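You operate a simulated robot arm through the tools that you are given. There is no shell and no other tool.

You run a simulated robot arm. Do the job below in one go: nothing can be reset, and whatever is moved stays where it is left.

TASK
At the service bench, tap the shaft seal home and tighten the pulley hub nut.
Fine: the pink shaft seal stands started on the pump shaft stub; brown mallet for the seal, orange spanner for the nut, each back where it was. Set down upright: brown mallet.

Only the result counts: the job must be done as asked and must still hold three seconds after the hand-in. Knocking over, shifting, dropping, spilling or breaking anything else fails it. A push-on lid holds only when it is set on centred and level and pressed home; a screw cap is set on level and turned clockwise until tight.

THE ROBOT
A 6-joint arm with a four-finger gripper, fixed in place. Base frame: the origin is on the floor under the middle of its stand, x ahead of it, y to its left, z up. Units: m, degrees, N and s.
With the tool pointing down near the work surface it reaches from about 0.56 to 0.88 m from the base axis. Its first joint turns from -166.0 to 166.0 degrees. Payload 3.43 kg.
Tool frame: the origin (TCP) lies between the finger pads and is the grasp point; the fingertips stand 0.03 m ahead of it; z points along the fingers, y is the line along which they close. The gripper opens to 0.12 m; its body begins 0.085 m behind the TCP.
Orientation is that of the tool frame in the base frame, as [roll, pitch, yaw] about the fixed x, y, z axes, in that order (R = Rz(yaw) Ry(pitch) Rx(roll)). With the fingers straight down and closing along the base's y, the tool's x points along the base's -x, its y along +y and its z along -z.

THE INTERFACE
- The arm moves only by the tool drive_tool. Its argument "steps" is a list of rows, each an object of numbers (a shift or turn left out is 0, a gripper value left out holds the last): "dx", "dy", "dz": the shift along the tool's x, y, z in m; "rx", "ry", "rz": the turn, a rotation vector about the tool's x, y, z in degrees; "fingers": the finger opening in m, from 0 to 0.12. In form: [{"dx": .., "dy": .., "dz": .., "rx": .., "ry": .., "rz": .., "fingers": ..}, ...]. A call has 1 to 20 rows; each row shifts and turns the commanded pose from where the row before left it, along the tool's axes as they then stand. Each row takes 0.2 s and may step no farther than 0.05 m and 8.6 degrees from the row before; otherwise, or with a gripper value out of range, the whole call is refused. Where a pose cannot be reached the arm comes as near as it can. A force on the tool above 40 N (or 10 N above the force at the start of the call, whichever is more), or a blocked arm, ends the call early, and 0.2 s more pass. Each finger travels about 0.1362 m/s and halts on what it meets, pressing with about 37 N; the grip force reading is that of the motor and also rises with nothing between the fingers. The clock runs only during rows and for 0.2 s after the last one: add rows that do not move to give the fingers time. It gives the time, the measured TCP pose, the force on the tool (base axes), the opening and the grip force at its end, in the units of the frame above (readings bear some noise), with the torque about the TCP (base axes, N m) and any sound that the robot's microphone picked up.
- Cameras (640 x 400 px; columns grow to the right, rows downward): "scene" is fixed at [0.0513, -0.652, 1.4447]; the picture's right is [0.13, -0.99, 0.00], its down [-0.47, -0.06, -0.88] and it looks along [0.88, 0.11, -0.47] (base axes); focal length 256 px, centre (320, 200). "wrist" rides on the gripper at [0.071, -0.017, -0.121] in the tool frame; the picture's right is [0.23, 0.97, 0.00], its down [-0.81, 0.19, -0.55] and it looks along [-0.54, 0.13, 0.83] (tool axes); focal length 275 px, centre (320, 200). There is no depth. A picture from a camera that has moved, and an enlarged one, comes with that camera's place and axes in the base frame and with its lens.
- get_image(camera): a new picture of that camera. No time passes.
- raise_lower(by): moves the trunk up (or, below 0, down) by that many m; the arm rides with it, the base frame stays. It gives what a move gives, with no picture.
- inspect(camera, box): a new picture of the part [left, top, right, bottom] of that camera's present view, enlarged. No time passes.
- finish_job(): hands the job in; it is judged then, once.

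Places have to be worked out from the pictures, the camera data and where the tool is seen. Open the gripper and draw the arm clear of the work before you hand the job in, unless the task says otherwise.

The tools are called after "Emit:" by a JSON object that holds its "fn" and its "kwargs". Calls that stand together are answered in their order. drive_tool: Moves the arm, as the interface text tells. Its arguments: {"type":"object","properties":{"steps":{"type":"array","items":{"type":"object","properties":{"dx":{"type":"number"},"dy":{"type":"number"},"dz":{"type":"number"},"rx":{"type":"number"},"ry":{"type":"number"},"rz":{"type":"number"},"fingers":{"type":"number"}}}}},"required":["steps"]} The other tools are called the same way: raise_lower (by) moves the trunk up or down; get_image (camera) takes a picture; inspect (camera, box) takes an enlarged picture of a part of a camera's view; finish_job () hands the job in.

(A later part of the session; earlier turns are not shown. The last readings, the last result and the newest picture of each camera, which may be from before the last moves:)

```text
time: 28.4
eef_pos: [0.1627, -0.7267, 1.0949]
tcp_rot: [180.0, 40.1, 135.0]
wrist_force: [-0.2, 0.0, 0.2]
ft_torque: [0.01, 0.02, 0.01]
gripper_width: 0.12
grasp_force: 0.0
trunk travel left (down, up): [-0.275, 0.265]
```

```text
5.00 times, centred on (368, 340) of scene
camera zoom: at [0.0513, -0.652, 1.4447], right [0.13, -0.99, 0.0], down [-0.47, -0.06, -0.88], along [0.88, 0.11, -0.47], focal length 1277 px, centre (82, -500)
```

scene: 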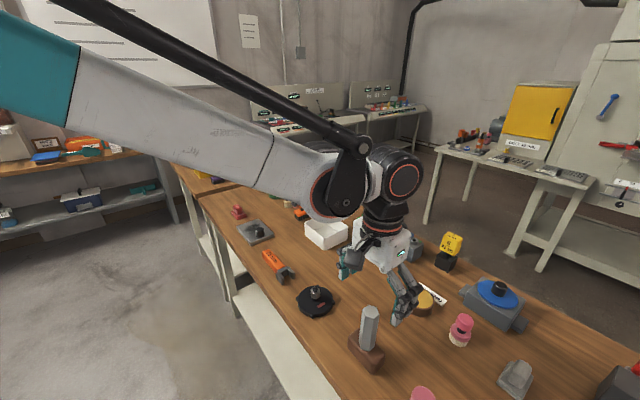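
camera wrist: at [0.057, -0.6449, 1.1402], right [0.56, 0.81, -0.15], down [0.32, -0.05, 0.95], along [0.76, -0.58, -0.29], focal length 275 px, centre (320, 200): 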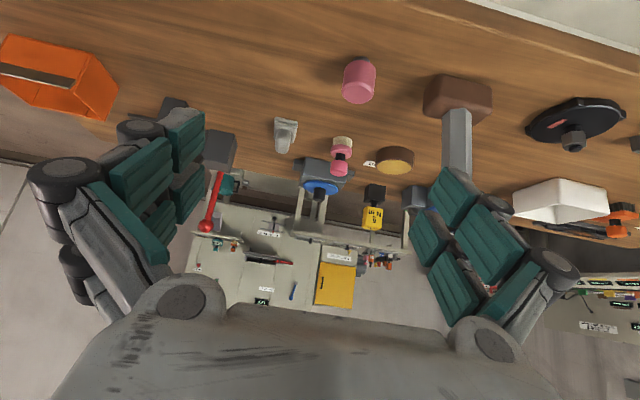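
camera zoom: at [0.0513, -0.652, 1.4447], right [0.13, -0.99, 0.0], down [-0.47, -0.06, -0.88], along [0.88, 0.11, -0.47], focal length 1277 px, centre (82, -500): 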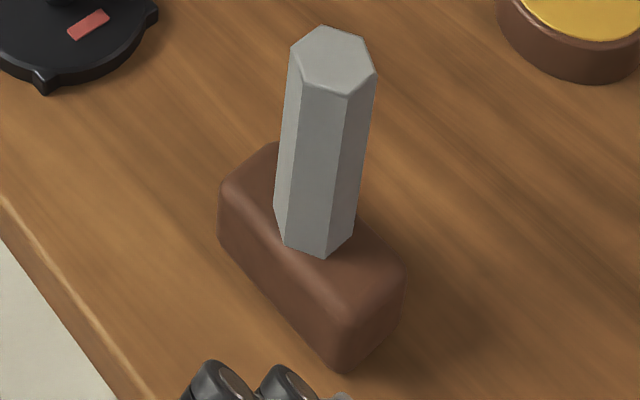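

The mallet is back within ≈1 mm of its start, upright. Now I zoom in on the seal from this low angle.

Emit:
{"fn": "inspect", "kwargs": {"camera": "wrist", "box": [320, 45, 400, 115]}}

Emit:
{"fn": "inspect", "kwargs": {"camera": "wrist", "box": [400, 60, 520, 190]}}

Emit:
{"fn": "inspect", "kwargs": {"camera": "wrist", "box": [520, 80, 640, 170]}}

```text
5.71 times, centred on (360, 80) of wrist
camera zoom: at [0.057, -0.6449, 1.1402], right [0.56, 0.81, -0.15], down [0.32, -0.05, 0.95], along [0.76, -0.58, -0.29], focal length 1573 px, centre (91, 886)
```

zoom: 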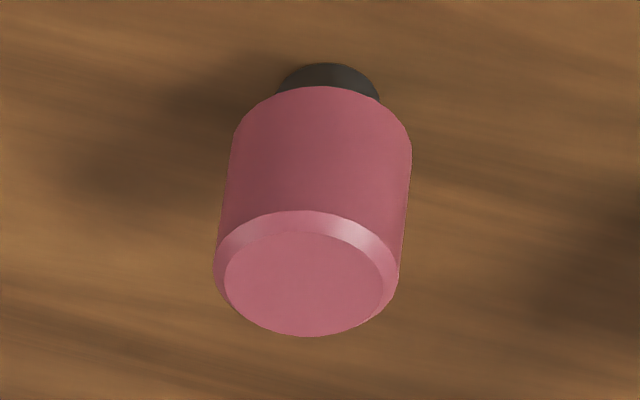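

```text
3.08 times, centred on (460, 125) of wrist
camera zoom: at [0.057, -0.6449, 1.1402], right [0.56, 0.81, -0.15], down [0.32, -0.05, 0.95], along [0.76, -0.58, -0.29], focal length 847 px, centre (-111, 431)
```

zoom: 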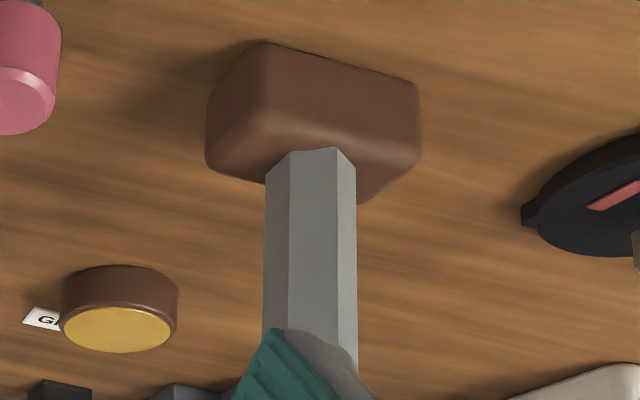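

```text
4.44 times, centred on (580, 125) of wrist
camera zoom: at [0.057, -0.6449, 1.1402], right [0.56, 0.81, -0.15], down [0.32, -0.05, 0.95], along [0.76, -0.58, -0.29], focal length 1224 px, centre (-836, 533)
```

zoom: 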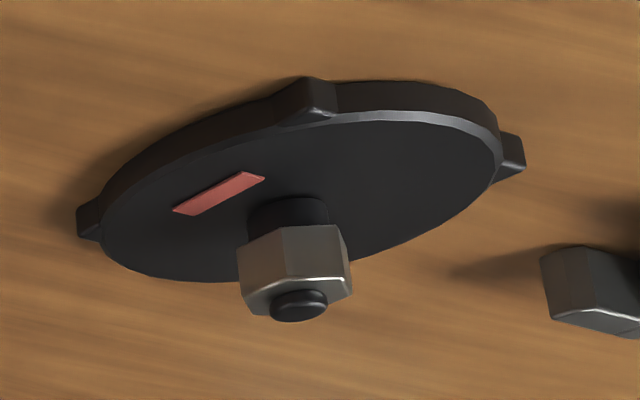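

The second tap's hard stop without further motion, plus the first tap's travel, indicate the seal is at its stop. I level the tool, rise, and start turning it toward the spanner's grasp yaw (45°, tool x along the handle).

Emit:
{"fn": "drive_tool", "kwargs": {"steps": [{"ry": 8}, {"ry": 8}, {"ry": 8}, {"ry": 8}, {"ry": 8}, {"dz": -0.03}, {"dz": -0.03}, {"rz": 8.18}, {"rz": 8.18}, {"rz": 8.18}, {"rz": 8.18}, {"rz": 8.18}, {"rz": 8.18}, {"rz": 8.18}, {"rz": 8.18}, {"rz": 8.18}, {"rz": 8.18}, {"rz": 8.2}, {}]}}

Emit:
{"fn": "get_image", "kwargs": {"camera": "scene"}}

```text
time: 32.4
eef_pos: [0.1625, -0.7269, 1.1536]
tcp_rot: [179.9, -0.1, 45.0]
wrist_force: [0.3, -0.2, -0.5]
ft_torque: [0.0, -0.02, 0.0]
gripper_width: 0.1198
grasp_force: 0.1
trunk travel left (down, up): [-0.275, 0.265]
```

```text
taken
```

scene: 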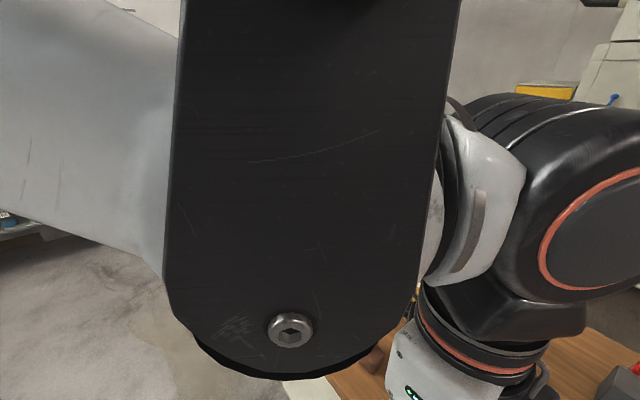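

Yaw 45° is reachable. Now I carry the tool along the bench to a viewing pose over the spanner.

Emit:
{"fn": "drive_tool", "kwargs": {"steps": [{"dx": 0.0461, "dy": 0.0109}, {"dx": 0.0461, "dy": 0.0109}, {"dx": 0.0461, "dy": 0.0109}, {"dx": 0.0461, "dy": 0.0109}, {"dx": 0.0461, "dy": 0.0109}, {"dx": 0.0461, "dy": 0.0109}, {"dx": 0.0461, "dy": 0.0109}, {"dx": 0.0461, "dy": 0.0109}, {"dx": 0.0461, "dy": 0.0109}, {"dx": 0.0461, "dy": 0.0109}, {"dx": 0.0461, "dy": 0.0109}, {"dx": 0.0461, "dy": 0.0109}, {"dx": 0.0461, "dy": 0.0109}, {"dz": 0.05}, {"dz": 0.05}, {}, {}]}}

Emit:
{"fn": "get_image", "kwargs": {"camera": "wrist"}}

Emit:
{"fn": "get_image", "kwargs": {"camera": "scene"}}

```text
time: 36.0
eef_pos: [0.6865, -0.4031, 1.0531]
tcp_rot: [180.0, 0.0, 45.0]
wrist_force: [0.0, 0.3, -0.2]
ft_torque: [0.01, 0.04, 0.01]
gripper_width: 0.1201
grasp_force: 0.1
trunk travel left (down, up): [-0.275, 0.265]
```

```text
taken
camera wrist: at [0.7243, -0.3401, 1.1737], right [0.85, -0.52, 0.0], down [-0.44, -0.71, 0.55], along [-0.29, -0.47, -0.83], focal length 275 px, centre (320, 200)
```

wrist: 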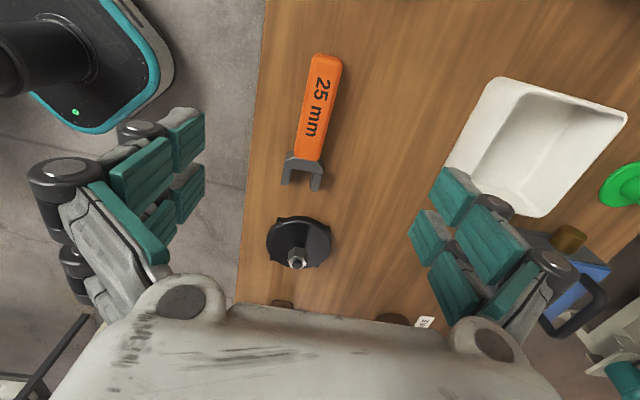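

```text
taken
```

scene: 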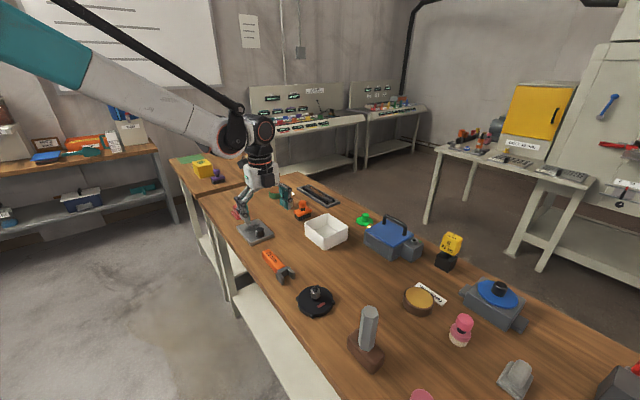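

Spanner and nut are both in clear view. I zoom in on each for accurate measurement.

Emit:
{"fn": "inspect", "kwargs": {"camera": "wrist", "box": [240, 40, 400, 200]}}

Emit:
{"fn": "inspect", "kwargs": {"camera": "wrist", "box": [270, 140, 350, 200]}}

Emit:
{"fn": "inspect", "kwargs": {"camera": "wrist", "box": [255, 205, 345, 280]}}

```text
2.50 times, centred on (320, 120) of wrist
camera zoom: at [0.7243, -0.3401, 1.1737], right [0.85, -0.52, 0.0], down [-0.44, -0.71, 0.55], along [-0.29, -0.47, -0.83], focal length 688 px, centre (320, 400)
```

zoom: 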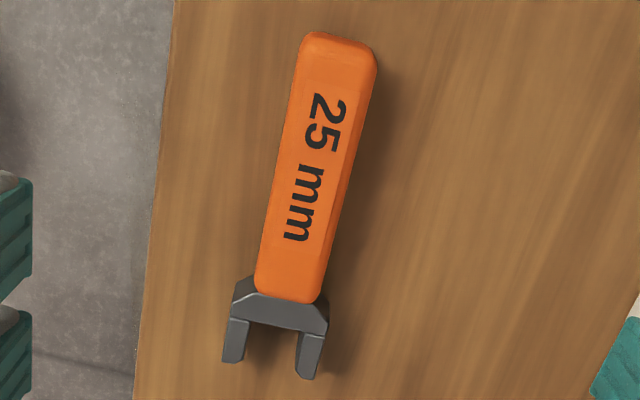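

```text
6.67 times, centred on (310, 170) of wrist
camera zoom: at [0.7243, -0.3401, 1.1737], right [0.85, -0.52, 0.0], down [-0.44, -0.71, 0.55], along [-0.29, -0.47, -0.83], focal length 1835 px, centre (387, 400)
```

zoom: 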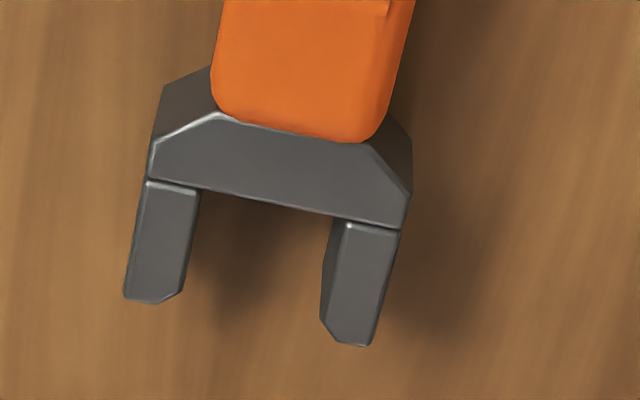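

```text
5.33 times, centred on (300, 242) of wrist
camera zoom: at [0.7243, -0.3401, 1.1737], right [0.85, -0.52, 0.0], down [-0.44, -0.71, 0.55], along [-0.29, -0.47, -0.83], focal length 1468 px, centre (427, -27)
```

zoom: 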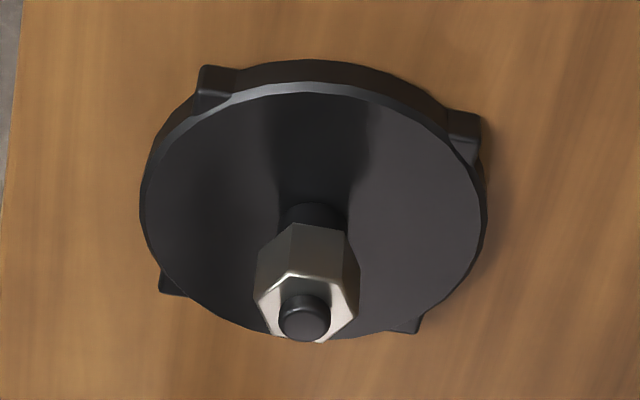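

The bolt tip again triangulates to (0.544, −0.570, 0.90), which agrees with earlier views. I zoom tighter on the nut for its flat orientation and on the jaw.

Emit:
{"fn": "inspect", "kwargs": {"camera": "wrist", "box": [280, 240, 320, 275]}}

Emit:
{"fn": "inspect", "kwargs": {"camera": "scene", "box": [300, 282, 332, 302]}}

Emit:
{"fn": "inspect", "kwargs": {"camera": "scene", "box": [270, 255, 302, 285]}}

```text
11.43 times, centred on (300, 258) of wrist
camera zoom: at [0.7243, -0.3401, 1.1737], right [0.85, -0.52, 0.0], down [-0.44, -0.71, 0.55], along [-0.29, -0.47, -0.83], focal length 3146 px, centre (549, -457)
```

zoom: 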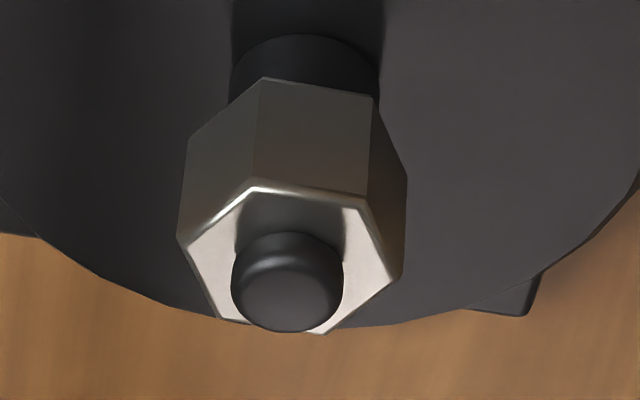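

```text
16.00 times, centred on (316, 292) of scene
camera zoom: at [0.0513, -0.652, 1.4447], right [0.13, -0.99, 0.0], down [-0.47, -0.06, -0.88], along [0.88, 0.11, -0.47], focal length 4088 px, centre (384, -1272)
```

zoom: 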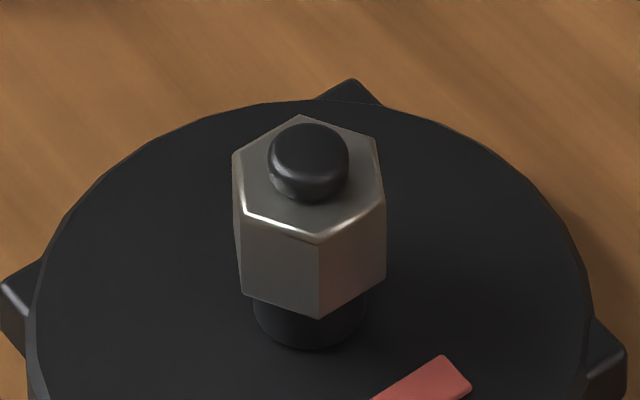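

```text
13.33 times, centred on (286, 270) of scene
camera zoom: at [0.0513, -0.652, 1.4447], right [0.13, -0.99, 0.0], down [-0.47, -0.06, -0.88], along [0.88, 0.11, -0.47], focal length 3406 px, centre (773, -733)
```

zoom: 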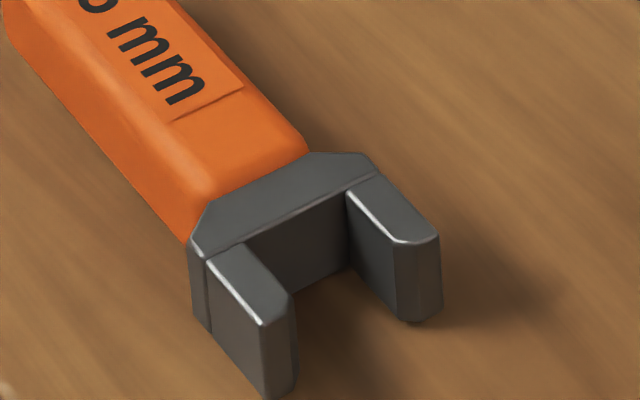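

Nut: centre ≈(0.5445, −0.5703), top z≈0.897, corners at 16.4°+60k, so the spanner must engage with its handle at 76.4° (or 16.4°). The spanner lies at ≈46.6°. I align the tool and go lower over the handle to check the centring.

Emit:
{"fn": "drive_tool", "kwargs": {"steps": [{"rz": -1.6, "dz": 0.03}, {"dz": 0.03}, {"dz": 0.03}, {}, {}]}}

Emit:
{"fn": "get_image", "kwargs": {"camera": "wrist"}}

Emit:
{"fn": "inspect", "kwargs": {"camera": "wrist", "box": [240, 60, 400, 260]}}

```text
time: 37.2
eef_pos: [0.6838, -0.4044, 0.9623]
tcp_rot: [179.8, 0.0, 46.7]
wrist_force: [-0.1, -0.6, -0.7]
ft_torque: [-0.01, -0.02, -0.01]
gripper_width: 0.12
grasp_force: 0.1
trunk travel left (down, up): [-0.275, 0.265]
```

```text
taken
camera wrist: at [0.7211, -0.3393, 1.0831], right [0.87, -0.5, 0.0], down [-0.42, -0.72, 0.55], along [-0.28, -0.48, -0.83], focal length 275 px, centre (320, 200)
```

wrist: 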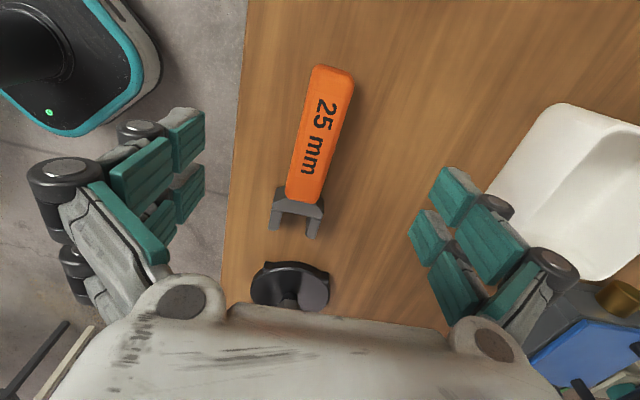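

```text
2.00 times, centred on (320, 160) of wrist
camera zoom: at [0.7211, -0.3393, 1.0831], right [0.87, -0.5, 0.0], down [-0.42, -0.72, 0.55], along [-0.28, -0.48, -0.83], focal length 551 px, centre (320, 280)
```

zoom: 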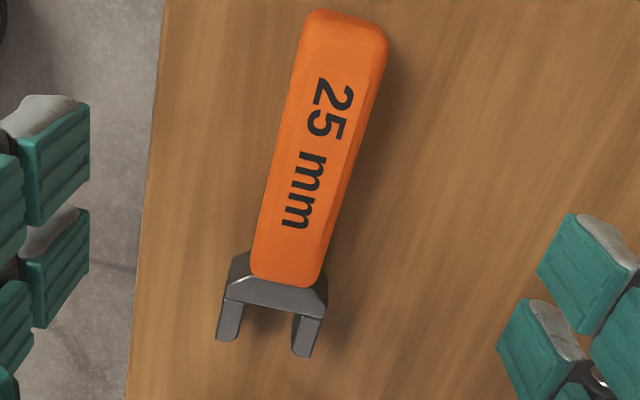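

The handle is centred within 2 mm and within 1° of the tool. I shift 2 mm and descend until the fingertips are just above the bench.

Emit:
{"fn": "drive_tool", "kwargs": {"steps": [{"dy": -0.0019, "rz": 0.8, "dz": 0.03}, {"dz": 0.03}, {"dz": 0.012}, {}, {}]}}

Emit:
{"fn": "get_image", "kwargs": {"camera": "wrist"}}

Emit:
{"fn": "inspect", "kwargs": {"camera": "scene", "box": [230, 210, 310, 290]}}

```text
time: 38.4
eef_pos: [0.6838, -0.4007, 0.8915]
tcp_rot: [179.8, 0.0, 45.9]
wrist_force: [0.3, -0.5, 0.0]
ft_torque: [0.03, 0.02, 0.0]
gripper_width: 0.1197
grasp_force: 0.1
trunk travel left (down, up): [-0.275, 0.265]
```

```text
taken
camera wrist: at [0.721, -0.3371, 1.0118], right [0.86, -0.51, 0.0], down [-0.43, -0.72, 0.55], along [-0.28, -0.48, -0.83], focal length 275 px, centre (320, 200)
```

wrist: 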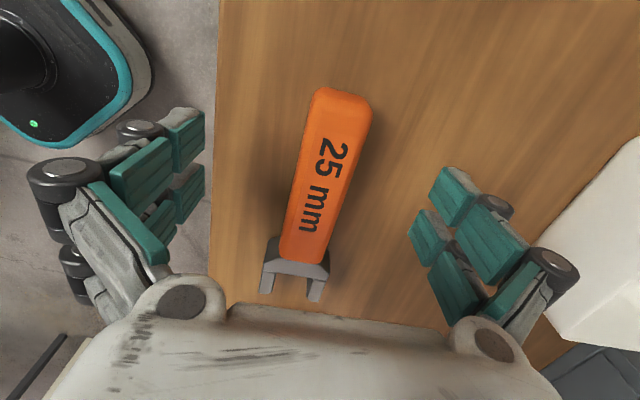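

```text
5.00 times, centred on (270, 250) of scene
camera zoom: at [0.0513, -0.652, 1.4447], right [0.13, -0.99, 0.0], down [-0.47, -0.06, -0.88], along [0.88, 0.11, -0.47], focal length 1277 px, centre (570, -50)
```

zoom: 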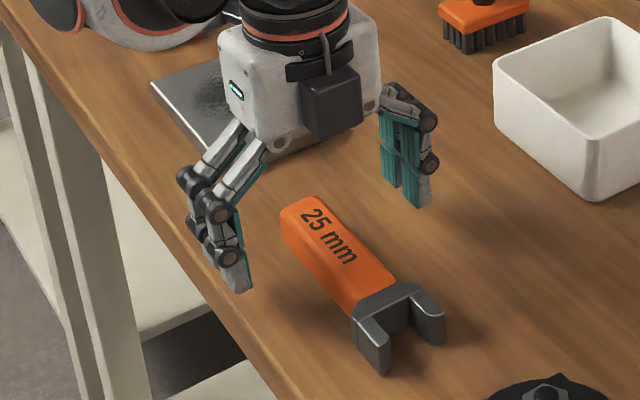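

Fingertips are at ≈0.861, just above the bench. I go 4 mm lower in small steps and then close on the handle.

Emit:
{"fn": "drive_tool", "kwargs": {"steps": [{"dz": 0.002}, {}, {"dz": 0.002}, {}, {}]}}

```text
time: 39.6
eef_pos: [0.6847, -0.4017, 0.8878]
tcp_rot: [179.9, 0.0, 45.8]
wrist_force: [0.7, 0.3, 0.9]
ft_torque: [0.0, -0.02, -0.04]
gripper_width: 0.1203
grasp_force: 0.1
trunk travel left (down, up): [-0.275, 0.265]
```

No contact with the bench. I close the fingers on the handle.

Emit:
{"fn": "drive_tool", "kwargs": {"steps": [{"fingers": 0.06}, {"fingers": 0.04}, {"fingers": 0.03}, {"fingers": 0.0}, {"fingers": 0.0}, {"fingers": 0.0}]}}

Emit:
{"fn": "get_image", "kwargs": {"camera": "wrist"}}

Emit:
{"fn": "inspect", "kwargs": {"camera": "scene", "box": [230, 210, 310, 290]}}

```text
time: 41.0
eef_pos: [0.6849, -0.4017, 0.8873]
tcp_rot: [180.0, 0.1, 45.9]
wrist_force: [0.9, -0.5, 1.7]
ft_torque: [-0.02, -0.07, 0.11]
gripper_width: 0.0315
grasp_force: 36.6
trunk travel left (down, up): [-0.275, 0.265]
```

```text
taken
camera wrist: at [0.7217, -0.3376, 1.0084], right [0.86, -0.51, 0.0], down [-0.43, -0.72, 0.55], along [-0.28, -0.48, -0.83], focal length 275 px, centre (320, 200)
```

wrist: 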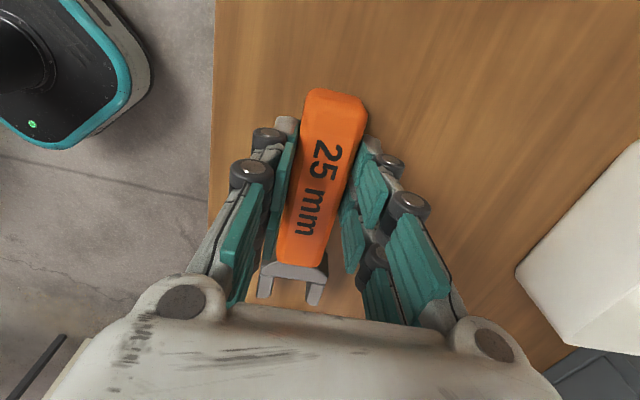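

```text
5.00 times, centred on (270, 250) of scene
camera zoom: at [0.0513, -0.652, 1.4447], right [0.13, -0.99, 0.0], down [-0.47, -0.06, -0.88], along [0.88, 0.11, -0.47], focal length 1277 px, centre (570, -50)
```

zoom: 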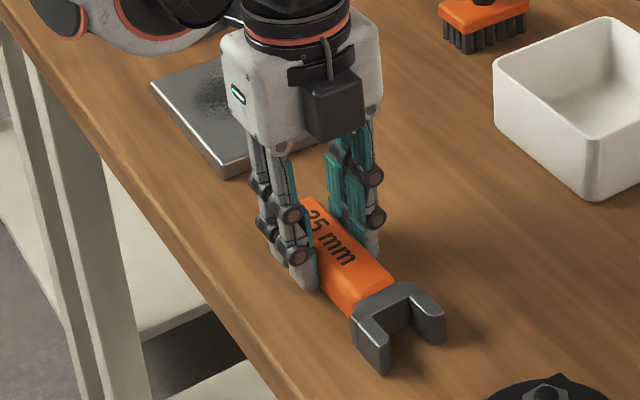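

Spanner gripped (31.5 mm). I zoom in to measure the jaw's position in the tool frame before lifting.

Emit:
{"fn": "inspect", "kwargs": {"camera": "wrist", "box": [245, 245, 345, 315]}}

Emit:
{"fn": "inspect", "kwargs": {"camera": "wrist", "box": [240, 80, 400, 240]}}

```text
5.71 times, centred on (295, 280) of wrist
camera zoom: at [0.7217, -0.3376, 1.0084], right [0.86, -0.51, 0.0], down [-0.43, -0.72, 0.55], along [-0.28, -0.48, -0.83], focal length 1573 px, centre (463, -257)
```

zoom: 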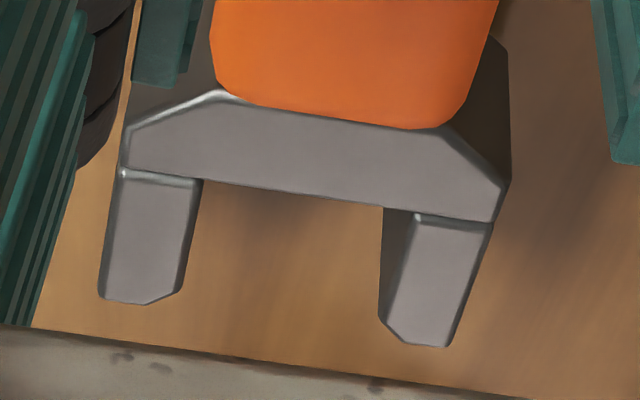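

```text
2.50 times, centred on (320, 160) of wrist
camera zoom: at [0.7217, -0.3376, 1.0084], right [0.86, -0.51, 0.0], down [-0.43, -0.72, 0.55], along [-0.28, -0.48, -0.83], focal length 688 px, centre (320, 300)
```

zoom: 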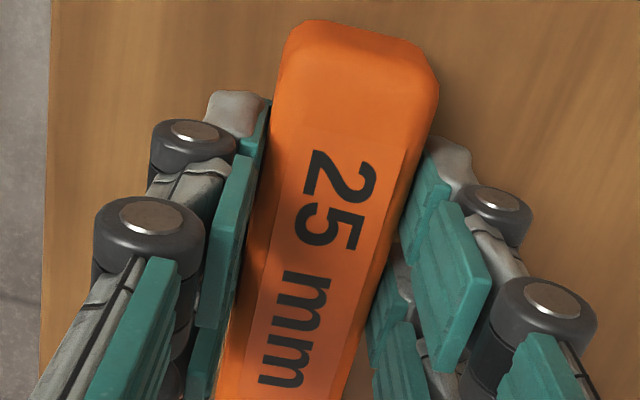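

Jaw seat sits ≈0.1025 m ahead of the TCP along −x. I lift the spanner, turn to yaw 75.3° (spanner axis ≈76.4°), and move to a pre-engage position short of the nut, still above it.

Emit:
{"fn": "drive_tool", "kwargs": {"steps": [{"dz": -0.015}, {"dz": -0.03}, {"dz": -0.038}, {"rz": -7.35}, {"rz": -7.35}, {"rz": -7.35}, {"rz": -7.35}, {"dx": -0.0206, "dy": -0.0313}, {"dx": -0.0206, "dy": -0.0313}, {"dx": -0.0207, "dy": -0.0312}, {}, {}]}}

Emit:
{"fn": "get_image", "kwargs": {"camera": "wrist"}}

Emit:
{"fn": "inspect", "kwargs": {"camera": "scene", "box": [260, 230, 360, 330]}}

```text
time: 43.6
eef_pos: [0.5775, -0.4379, 0.9728]
tcp_rot: [179.9, 0.1, 75.3]
wrist_force: [-0.6, 0.2, -1.0]
ft_torque: [-0.03, 0.02, 0.01]
gripper_width: 0.0
grasp_force: 33.3
trunk travel left (down, up): [-0.275, 0.265]
```

```text
taken
camera wrist: at [0.5795, -0.3635, 1.0927], right [1.0, -0.02, 0.0], down [-0.02, -0.83, 0.55], along [-0.01, -0.55, -0.83], focal length 275 px, centre (320, 200)
```

wrist: 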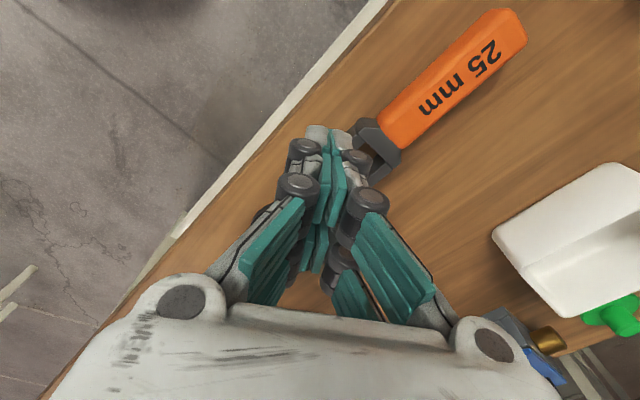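

```text
4.00 times, centred on (310, 280) of scene
camera zoom: at [0.0513, -0.652, 1.4447], right [0.13, -0.99, 0.0], down [-0.47, -0.06, -0.88], along [0.88, 0.11, -0.47], focal length 1022 px, centre (360, -120)
```

zoom: 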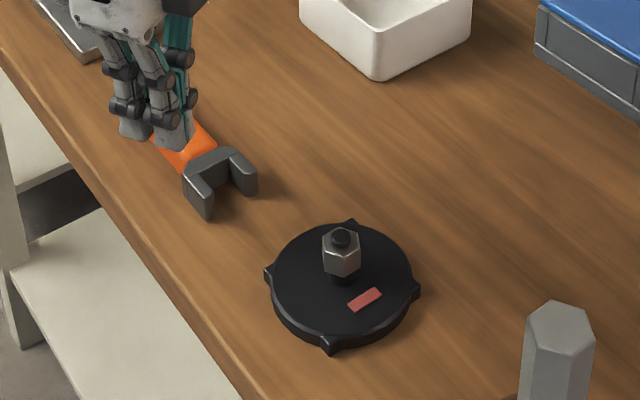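

The gripper closed to zero: the spanner slipped out and stayed on the bench. I check whether it shifted from its original place.

Emit:
{"fn": "inspect", "kwargs": {"camera": "scene", "box": [250, 240, 310, 290]}}

Emit:
{"fn": "inspect", "kwargs": {"camera": "wrist", "box": [340, 0, 540, 200]}}

```text
8.00 times, centred on (280, 265) of scene
camera zoom: at [0.0513, -0.652, 1.4447], right [0.13, -0.99, 0.0], down [-0.47, -0.06, -0.88], along [0.88, 0.11, -0.47], focal length 2044 px, centre (640, -320)
```

zoom: 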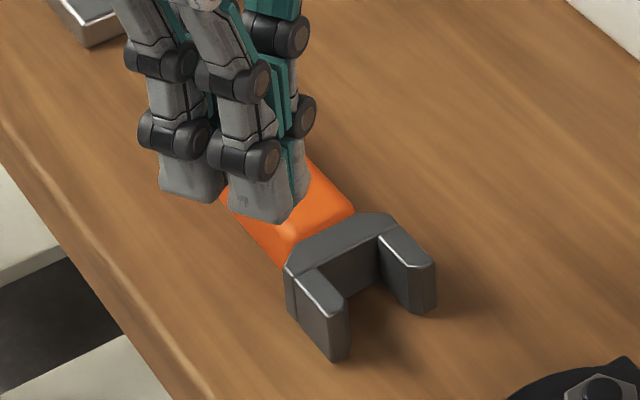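

```text
2.00 times, centred on (440, 100) of wrist
camera zoom: at [0.5795, -0.3635, 1.0927], right [1.0, -0.02, 0.0], down [-0.02, -0.83, 0.55], along [-0.01, -0.55, -0.83], focal length 551 px, centre (80, 400)
```

zoom: 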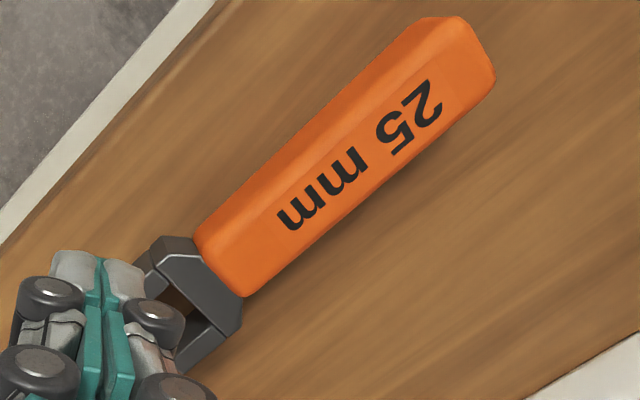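

The spanner moved only ≈2–3 mm. My grip was too shallow on a bevelled handle, so I open, go back over the handle and re-measure before gripping deeper.

Emit:
{"fn": "drive_tool", "kwargs": {"steps": [{"fingers": 0.06}, {"fingers": 0.12, "dx": 0.0206, "dy": 0.0313}, {"dx": 0.0206, "dy": 0.0313}, {"dx": 0.0207, "dy": 0.0312}, {"rz": 7.35}, {"rz": 7.35}, {"rz": 7.35}, {"rz": 7.35}, {}, {}]}}

Emit:
{"fn": "inspect", "kwargs": {"camera": "wrist", "box": [240, 60, 400, 260]}}

Emit:
{"fn": "inspect", "kwargs": {"camera": "scene", "box": [250, 240, 310, 290]}}

```text
time: 45.8
eef_pos: [0.6841, -0.4009, 0.9709]
tcp_rot: [179.9, 0.0, 45.9]
wrist_force: [-0.4, 0.1, -0.4]
ft_torque: [0.01, 0.02, 0.03]
gripper_width: 0.12
grasp_force: 0.0
trunk travel left (down, up): [-0.275, 0.265]
```

```text
2.00 times, centred on (320, 160) of wrist
camera zoom: at [0.7211, -0.338, 1.0914], right [0.86, -0.51, 0.0], down [-0.43, -0.71, 0.55], along [-0.28, -0.48, -0.83], focal length 551 px, centre (320, 280)
```

zoom: 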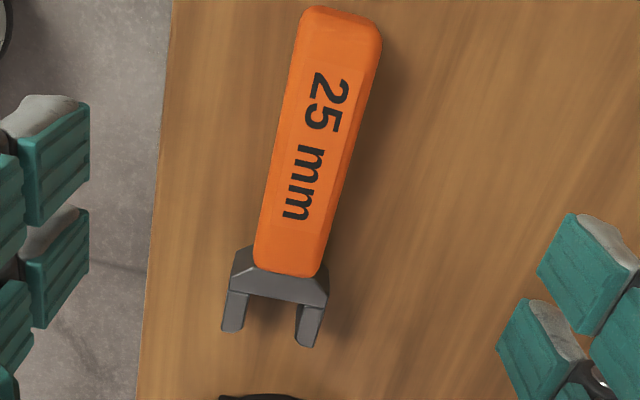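

```text
8.00 times, centred on (280, 265) of scene
camera zoom: at [0.0513, -0.652, 1.4447], right [0.13, -0.99, 0.0], down [-0.47, -0.06, -0.88], along [0.88, 0.11, -0.47], focal length 2044 px, centre (640, -320)
```

zoom: 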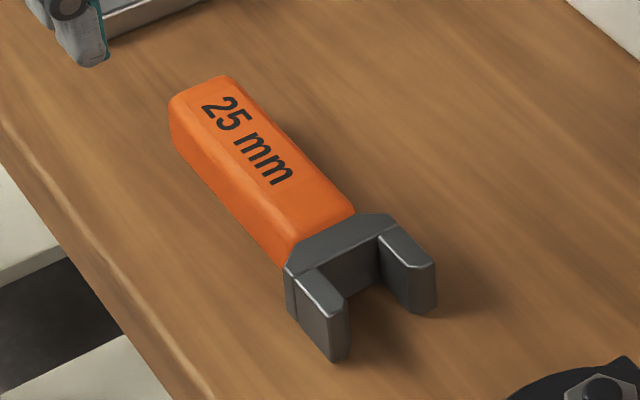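

Handle is centred between the open fingers. I descend, then creep down until the fingertips touch the bench to find its height.

Emit:
{"fn": "drive_tool", "kwargs": {"steps": [{"dz": 0.03}, {"dz": 0.03}, {"dz": 0.023}, {}, {"dz": 0.002}, {}, {}]}}

```text
time: 47.4
eef_pos: [0.6841, -0.4007, 0.8867]
tcp_rot: [179.9, 0.0, 45.9]
wrist_force: [-1.0, 0.4, -0.1]
ft_torque: [0.02, 0.0, -0.01]
gripper_width: 0.1203
grasp_force: 0.0
trunk travel left (down, up): [-0.275, 0.265]
```

No contact at 0.8867; I continue in 1.5–2 mm steps.

Emit:
{"fn": "drive_tool", "kwargs": {"steps": [{"dz": 0.002}, {}, {"dz": 0.0015}, {}, {}]}}

Emit:
{"fn": "inspect", "kwargs": {"camera": "scene", "box": [230, 210, 310, 290]}}

```text
time: 48.6
eef_pos: [0.6829, -0.3999, 0.8826]
tcp_rot: [179.9, -0.1, 45.9]
wrist_force: [-0.2, -0.3, -0.2]
ft_torque: [-0.01, -0.02, 0.01]
gripper_width: 0.1199
grasp_force: 0.1
trunk travel left (down, up): [-0.275, 0.265]
```

```text
5.00 times, centred on (270, 250) of scene
camera zoom: at [0.0513, -0.652, 1.4447], right [0.13, -0.99, 0.0], down [-0.47, -0.06, -0.88], along [0.88, 0.11, -0.47], focal length 1277 px, centre (570, -50)
```

zoom: 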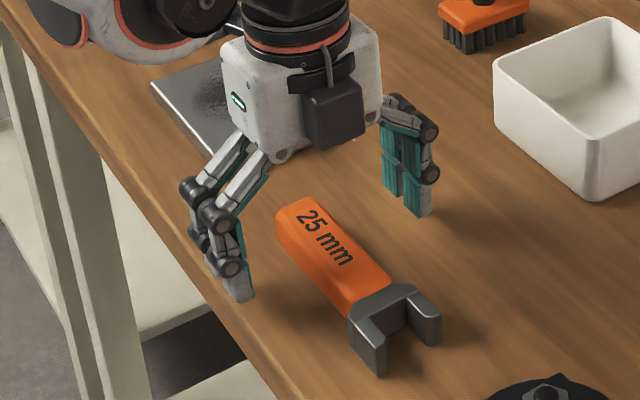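

Still free at fingertip height ≈0.853; I keep creeping down.

Emit:
{"fn": "drive_tool", "kwargs": {"steps": [{"dz": 0.0015}, {}, {"dz": 0.0015}, {}, {}]}}

```text
time: 49.8
eef_pos: [0.6852, -0.401, 0.8789]
tcp_rot: [179.9, 0.1, 45.9]
wrist_force: [-0.6, 0.5, 0.1]
ft_torque: [0.02, -0.01, 0.01]
gripper_width: 0.1202
grasp_force: 0.1
trunk travel left (down, up): [-0.275, 0.265]
```

Emit:
{"fn": "drive_tool", "kwargs": {"steps": [{"dz": 0.0015}, {}, {"dz": 0.0015}, {}, {}]}}

Emit:
{"fn": "inspect", "kwargs": {"camera": "scene", "box": [245, 235, 295, 275]}}

```text
time: 51.0
eef_pos: [0.6838, -0.4009, 0.8762]
tcp_rot: [179.9, 0.0, 45.9]
wrist_force: [-0.7, 0.4, 0.2]
ft_torque: [0.02, 0.0, 0.02]
gripper_width: 0.12
grasp_force: 0.2
trunk travel left (down, up): [-0.275, 0.265]
```

```text
10.00 times, centred on (270, 255) of scene
camera zoom: at [0.0513, -0.652, 1.4447], right [0.13, -0.99, 0.0], down [-0.47, -0.06, -0.88], along [0.88, 0.11, -0.47], focal length 2555 px, centre (820, -350)
```

zoom: 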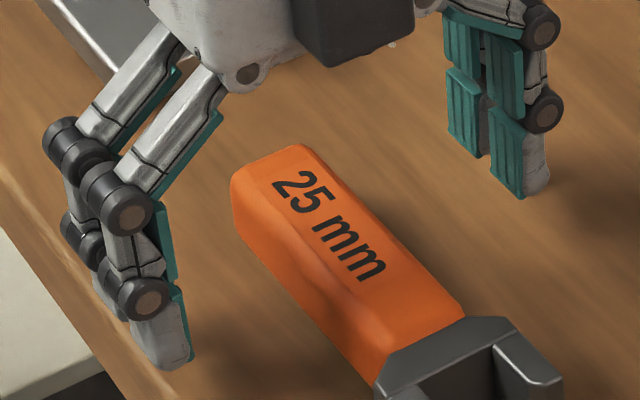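

Still no contact at fingertip ≈0.846, so the bench is a little lower than I assumed, which also explains the shallow grip. I continue down.

Emit:
{"fn": "drive_tool", "kwargs": {"steps": [{"dz": 0.0015}, {}, {"dz": 0.001}, {}, {}]}}

```text
time: 52.2
eef_pos: [0.685, -0.4017, 0.874]
tcp_rot: [179.9, 0.0, 45.8]
wrist_force: [0.3, 0.5, -0.7]
ft_torque: [0.05, -0.01, 0.03]
gripper_width: 0.1199
grasp_force: 0.0
trunk travel left (down, up): [-0.275, 0.265]
```

The fingertips swing lower as they close, so touching with open fingers isn't a good test. I raise 14 mm, close to 40 mm around the handle without touching it, and creep down from there.

Emit:
{"fn": "drive_tool", "kwargs": {"steps": [{"dz": -0.014}, {}, {"fingers": 0.08}, {"fingers": 0.04}, {"fingers": 0.04}, {"dz": 0.002}, {}, {}]}}

Emit:
{"fn": "inspect", "kwargs": {"camera": "scene", "box": [245, 235, 295, 275]}}

```text
time: 54.0
eef_pos: [0.6838, -0.4016, 0.8859]
tcp_rot: [179.9, 0.0, 45.9]
wrist_force: [-0.1, -0.4, 0.2]
ft_torque: [-0.02, -0.02, 0.0]
gripper_width: 0.0399
grasp_force: 0.1
trunk travel left (down, up): [-0.275, 0.265]
```

```text
10.00 times, centred on (270, 255) of scene
camera zoom: at [0.0513, -0.652, 1.4447], right [0.13, -0.99, 0.0], down [-0.47, -0.06, -0.88], along [0.88, 0.11, -0.47], focal length 2555 px, centre (820, -350)
```

zoom: 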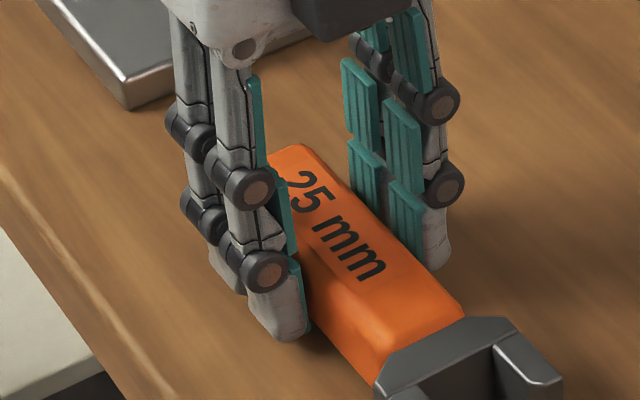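

No contact yet with the fingers at 40 mm; I creep down 1 mm at a time.

Emit:
{"fn": "drive_tool", "kwargs": {"steps": [{"dz": 0.001}, {}, {"dz": 0.001}, {}, {"dz": 0.001}, {}, {}]}}

```text
time: 55.6
eef_pos: [0.683, -0.4024, 0.8833]
tcp_rot: [179.9, -0.1, 45.8]
wrist_force: [-0.2, -0.5, 0.0]
ft_torque: [0.0, 0.0, 0.0]
gripper_width: 0.0397
grasp_force: 0.0
trunk travel left (down, up): [-0.275, 0.265]
```

Emit:
{"fn": "drive_tool", "kwargs": {"steps": [{"dz": 0.001}, {}, {"dz": 0.001}, {}, {"dz": 0.001}, {}, {}]}}

```text
time: 57.2
eef_pos: [0.6845, -0.4025, 0.8801]
tcp_rot: [179.9, 0.0, 45.8]
wrist_force: [0.1, 0.3, 0.3]
ft_torque: [-0.03, -0.01, 0.04]
gripper_width: 0.0403
grasp_force: 0.0
trunk travel left (down, up): [-0.275, 0.265]
```

Still free at fingertip ≈0.850; two more millimetres.

Emit:
{"fn": "drive_tool", "kwargs": {"steps": [{"dz": 0.001}, {}, {"dz": 0.001}, {}, {"dz": 0.001}, {}, {}]}}

Emit:
{"fn": "inspect", "kwargs": {"camera": "scene", "box": [245, 235, 295, 275]}}

```text
time: 58.8
eef_pos: [0.6836, -0.4021, 0.8802]
tcp_rot: [179.8, 0.0, 45.9]
wrist_force: [-4.6, 5.1, 26.6]
ft_torque: [0.19, 0.73, -0.49]
gripper_width: 0.0316
grasp_force: 44.7
trunk travel left (down, up): [-0.275, 0.265]
stopped in row 7: the force on the tool passed its limit at 44 N (the readings are from after the stop); the commanded pose is now the measured one
```

```text
10.00 times, centred on (270, 255) of scene
camera zoom: at [0.0513, -0.652, 1.4447], right [0.13, -0.99, 0.0], down [-0.47, -0.06, -0.88], along [0.88, 0.11, -0.47], focal length 2555 px, centre (820, -350)
```

zoom: 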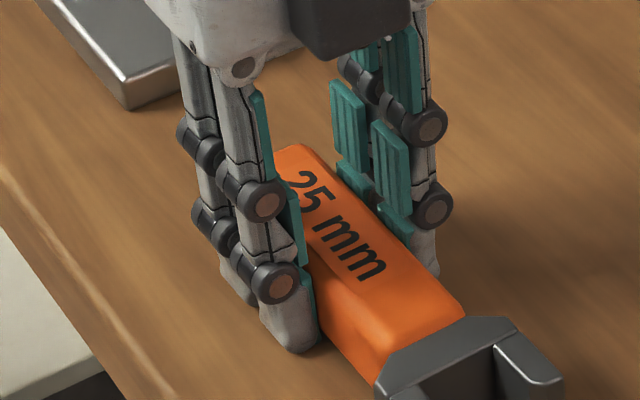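

Bench contact: fingertip ≈0.850, so the bench is at ≈0.85. I back off 1.5 mm and close fully on the lower part of the handle.

Emit:
{"fn": "drive_tool", "kwargs": {"steps": [{"dz": -0.0015}, {}, {"fingers": 0.036}, {"fingers": 0.03}, {"fingers": 0.0}, {}, {}, {}]}}

Emit:
{"fn": "inspect", "kwargs": {"camera": "scene", "box": [245, 235, 295, 275]}}

```text
time: 60.6
eef_pos: [0.6836, -0.4019, 0.8788]
tcp_rot: [179.8, -0.1, 45.9]
wrist_force: [-6.8, 4.9, 22.1]
ft_torque: [0.49, 0.65, -0.07]
gripper_width: 0.0318
grasp_force: 36.9
trunk travel left (down, up): [-0.275, 0.265]
```

```text
10.00 times, centred on (270, 255) of scene
camera zoom: at [0.0513, -0.652, 1.4447], right [0.13, -0.99, 0.0], down [-0.47, -0.06, -0.88], along [0.88, 0.11, -0.47], focal length 2555 px, centre (820, -350)
```

zoom: 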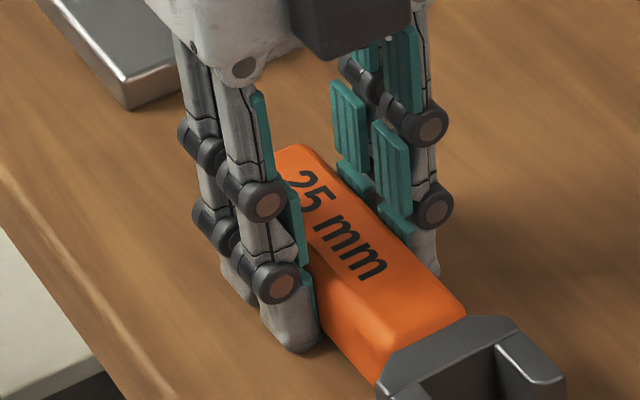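

The tips still press the bench with ≈22 N. I lift a few millimetres slowly and check that the spanner comes along.

Emit:
{"fn": "drive_tool", "kwargs": {"steps": [{"dz": -0.002}, {}, {"dz": -0.004}, {}, {"dz": -0.004}, {}, {}]}}

Emit:
{"fn": "inspect", "kwargs": {"camera": "scene", "box": [245, 235, 295, 275]}}

Emit:
{"fn": "get_image", "kwargs": {"camera": "wrist"}}

```text
time: 62.2
eef_pos: [0.6843, -0.4022, 0.8885]
tcp_rot: [180.0, -0.1, 45.8]
wrist_force: [1.2, 0.3, -2.3]
ft_torque: [0.04, -0.07, 0.01]
gripper_width: 0.0318
grasp_force: 36.7
trunk travel left (down, up): [-0.275, 0.265]
```

```text
10.00 times, centred on (270, 255) of scene
camera zoom: at [0.0513, -0.652, 1.4447], right [0.13, -0.99, 0.0], down [-0.47, -0.06, -0.88], along [0.88, 0.11, -0.47], focal length 2555 px, centre (820, -350)
```

zoom: 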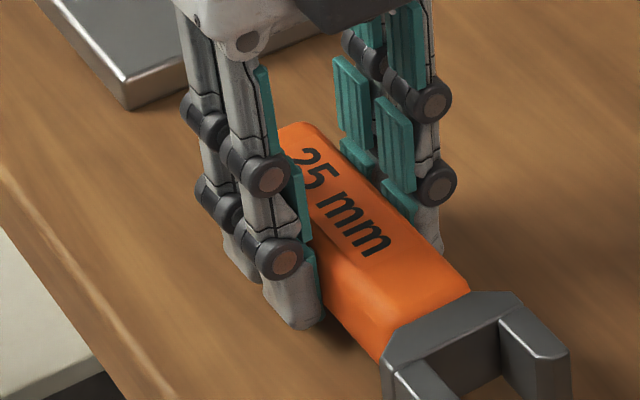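

```text
taken
camera wrist: at [0.7227, -0.3388, 1.0087], right [0.86, -0.51, 0.0], down [-0.43, -0.72, 0.55], along [-0.28, -0.48, -0.83], focal length 275 px, centre (320, 200)
```

wrist: 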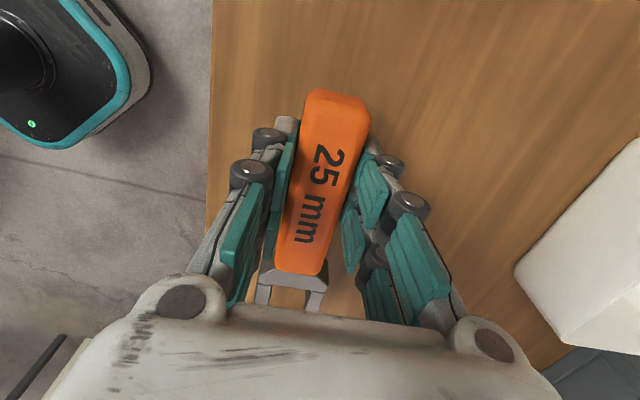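

The spanner is lifted and held. I raise it a little further and measure the jaw in the tool frame again.

Emit:
{"fn": "drive_tool", "kwargs": {"steps": [{"dz": -0.01}, {"dz": -0.02}, {"dz": -0.03}, {"dz": -0.02}, {}, {}]}}

Emit:
{"fn": "inspect", "kwargs": {"camera": "wrist", "box": [245, 245, 345, 315]}}

Emit:
{"fn": "inspect", "kwargs": {"camera": "scene", "box": [240, 200, 320, 280]}}

Emit:
{"fn": "inspect", "kwargs": {"camera": "wrist", "box": [240, 80, 400, 290]}}

```text
time: 63.6
eef_pos: [0.6852, -0.4017, 0.9701]
tcp_rot: [179.9, 0.0, 45.9]
wrist_force: [-0.6, 0.2, -2.2]
ft_torque: [0.06, -0.06, 0.01]
gripper_width: 0.0317
grasp_force: 37.1
trunk travel left (down, up): [-0.275, 0.265]
```

```text
5.71 times, centred on (295, 280) of wrist
camera zoom: at [0.7231, -0.3379, 1.0909], right [0.86, -0.51, 0.0], down [-0.43, -0.72, 0.55], along [-0.28, -0.48, -0.83], focal length 1573 px, centre (463, -257)
```

zoom: 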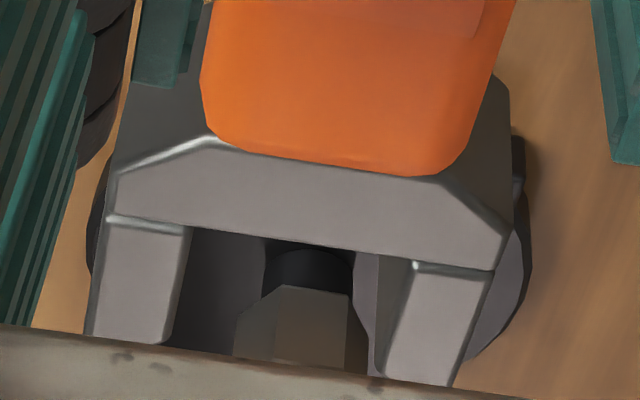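

```text
5.00 times, centred on (280, 240) of scene
camera zoom: at [0.0513, -0.652, 1.4447], right [0.13, -0.99, 0.0], down [-0.47, -0.06, -0.88], along [0.88, 0.11, -0.47], focal length 1277 px, centre (520, 0)
```

zoom: 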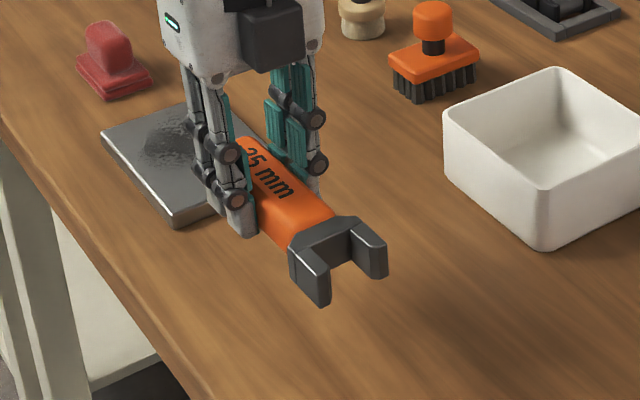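

```text
1.90 times, centred on (320, 185) of wrist
camera zoom: at [0.7231, -0.3379, 1.0909], right [0.86, -0.51, 0.0], down [-0.43, -0.72, 0.55], along [-0.28, -0.48, -0.83], focal length 524 px, centre (320, 229)
```

zoom: 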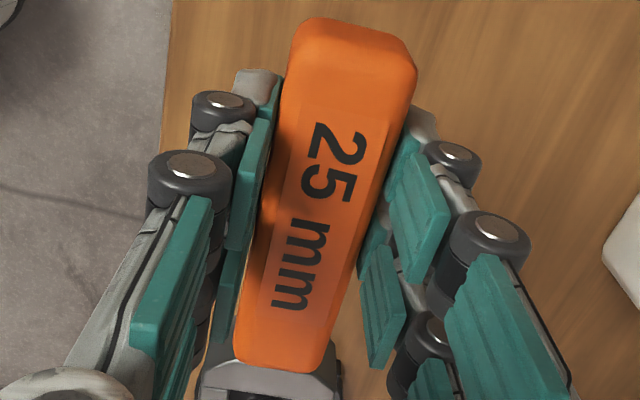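

The spanner is held firmly; jaw seat ≈0.1045 m ahead, axis ≈+1.5° from the tool. I turn to yaw 74.9° and go to the pre-engage position above and short of the nut.

Emit:
{"fn": "drive_tool", "kwargs": {"steps": [{"rz": -7.25}, {"rz": -7.25}, {"rz": -7.25}, {"rz": -7.25}, {"dx": -0.0155, "dy": -0.0235}, {"dx": -0.0156, "dy": -0.0235}, {"dx": -0.0155, "dy": -0.0235}, {"dx": -0.0156, "dy": -0.0236}, {}, {}]}}

Emit:
{"fn": "get_image", "kwargs": {"camera": "wrist"}}

Emit:
{"fn": "inspect", "kwargs": {"camera": "scene", "box": [260, 230, 360, 330]}}

```text
time: 65.8
eef_pos: [0.5763, -0.4392, 0.9686]
tcp_rot: [180.0, 0.1, 74.9]
wrist_force: [-0.3, -0.2, -2.7]
ft_torque: [0.05, 0.0, -0.01]
gripper_width: 0.0317
grasp_force: 36.9
trunk travel left (down, up): [-0.275, 0.265]
```

```text
taken
camera wrist: at [0.5782, -0.3638, 1.0893], right [1.0, -0.03, 0.0], down [-0.03, -0.83, 0.55], along [-0.02, -0.55, -0.83], focal length 275 px, centre (320, 200)
```

wrist: 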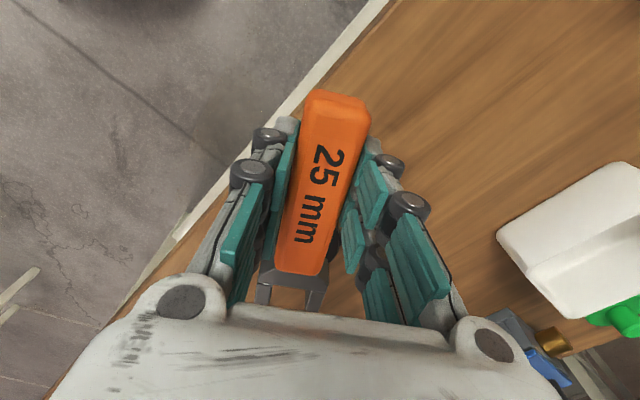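

```text
4.00 times, centred on (310, 280) of scene
camera zoom: at [0.0513, -0.652, 1.4447], right [0.13, -0.99, 0.0], down [-0.47, -0.06, -0.88], along [0.88, 0.11, -0.47], focal length 1022 px, centre (360, -120)
```

zoom: 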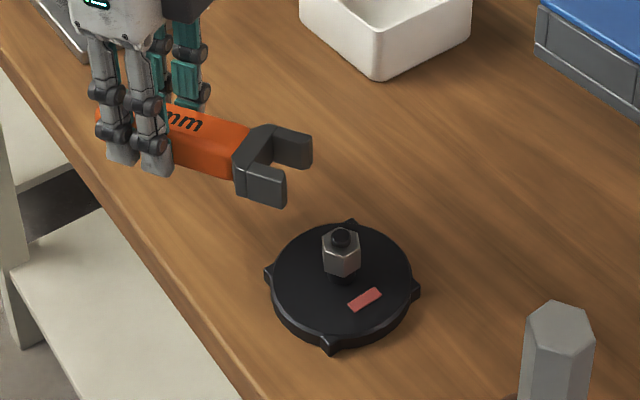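

The camera-derived pose is ≈3 mm off sideways from my target line. I correct it and lower the jaw to nut height, still 34 mm short of seating.

Emit:
{"fn": "drive_tool", "kwargs": {"steps": [{"dx": 0.0012, "dy": 0.0026}, {"dz": 0.025}, {"dz": 0.025}, {"dz": 0.011}, {}, {}]}}

Emit:
{"fn": "inspect", "kwargs": {"camera": "wrist", "box": [245, 245, 345, 315]}}

Emit:
{"fn": "inspect", "kwargs": {"camera": "scene", "box": [280, 260, 340, 310]}}

```text
time: 67.2
eef_pos: [0.581, -0.4375, 0.9088]
tcp_rot: [179.9, 0.2, 74.9]
wrist_force: [-0.4, -0.3, -2.2]
ft_torque: [0.07, -0.07, 0.01]
gripper_width: 0.0315
grasp_force: 37.0
trunk travel left (down, up): [-0.275, 0.265]
```

```text
5.71 times, centred on (295, 280) of wrist
camera zoom: at [0.5828, -0.3624, 1.0287], right [1.0, -0.03, 0.0], down [-0.03, -0.83, 0.55], along [-0.02, -0.55, -0.83], focal length 1573 px, centre (463, -257)
```

zoom: 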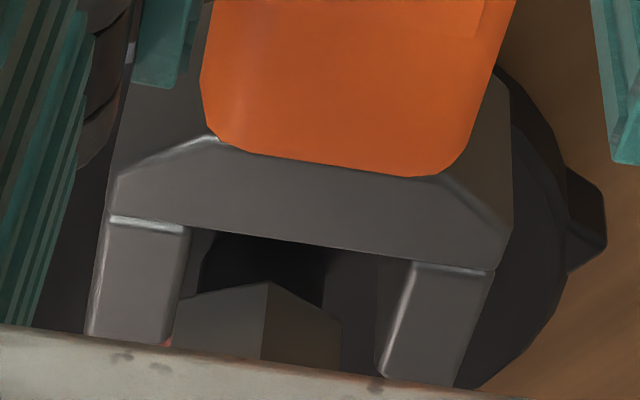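

```text
8.00 times, centred on (310, 285) of scene
camera zoom: at [0.0513, -0.652, 1.4447], right [0.13, -0.99, 0.0], down [-0.47, -0.06, -0.88], along [0.88, 0.11, -0.47], focal length 2044 px, centre (400, -480)
```

zoom: 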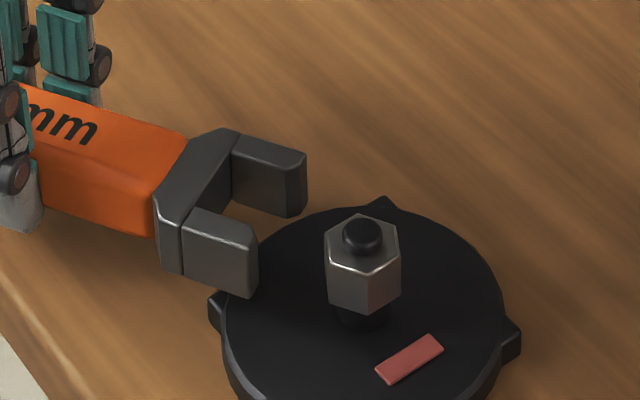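

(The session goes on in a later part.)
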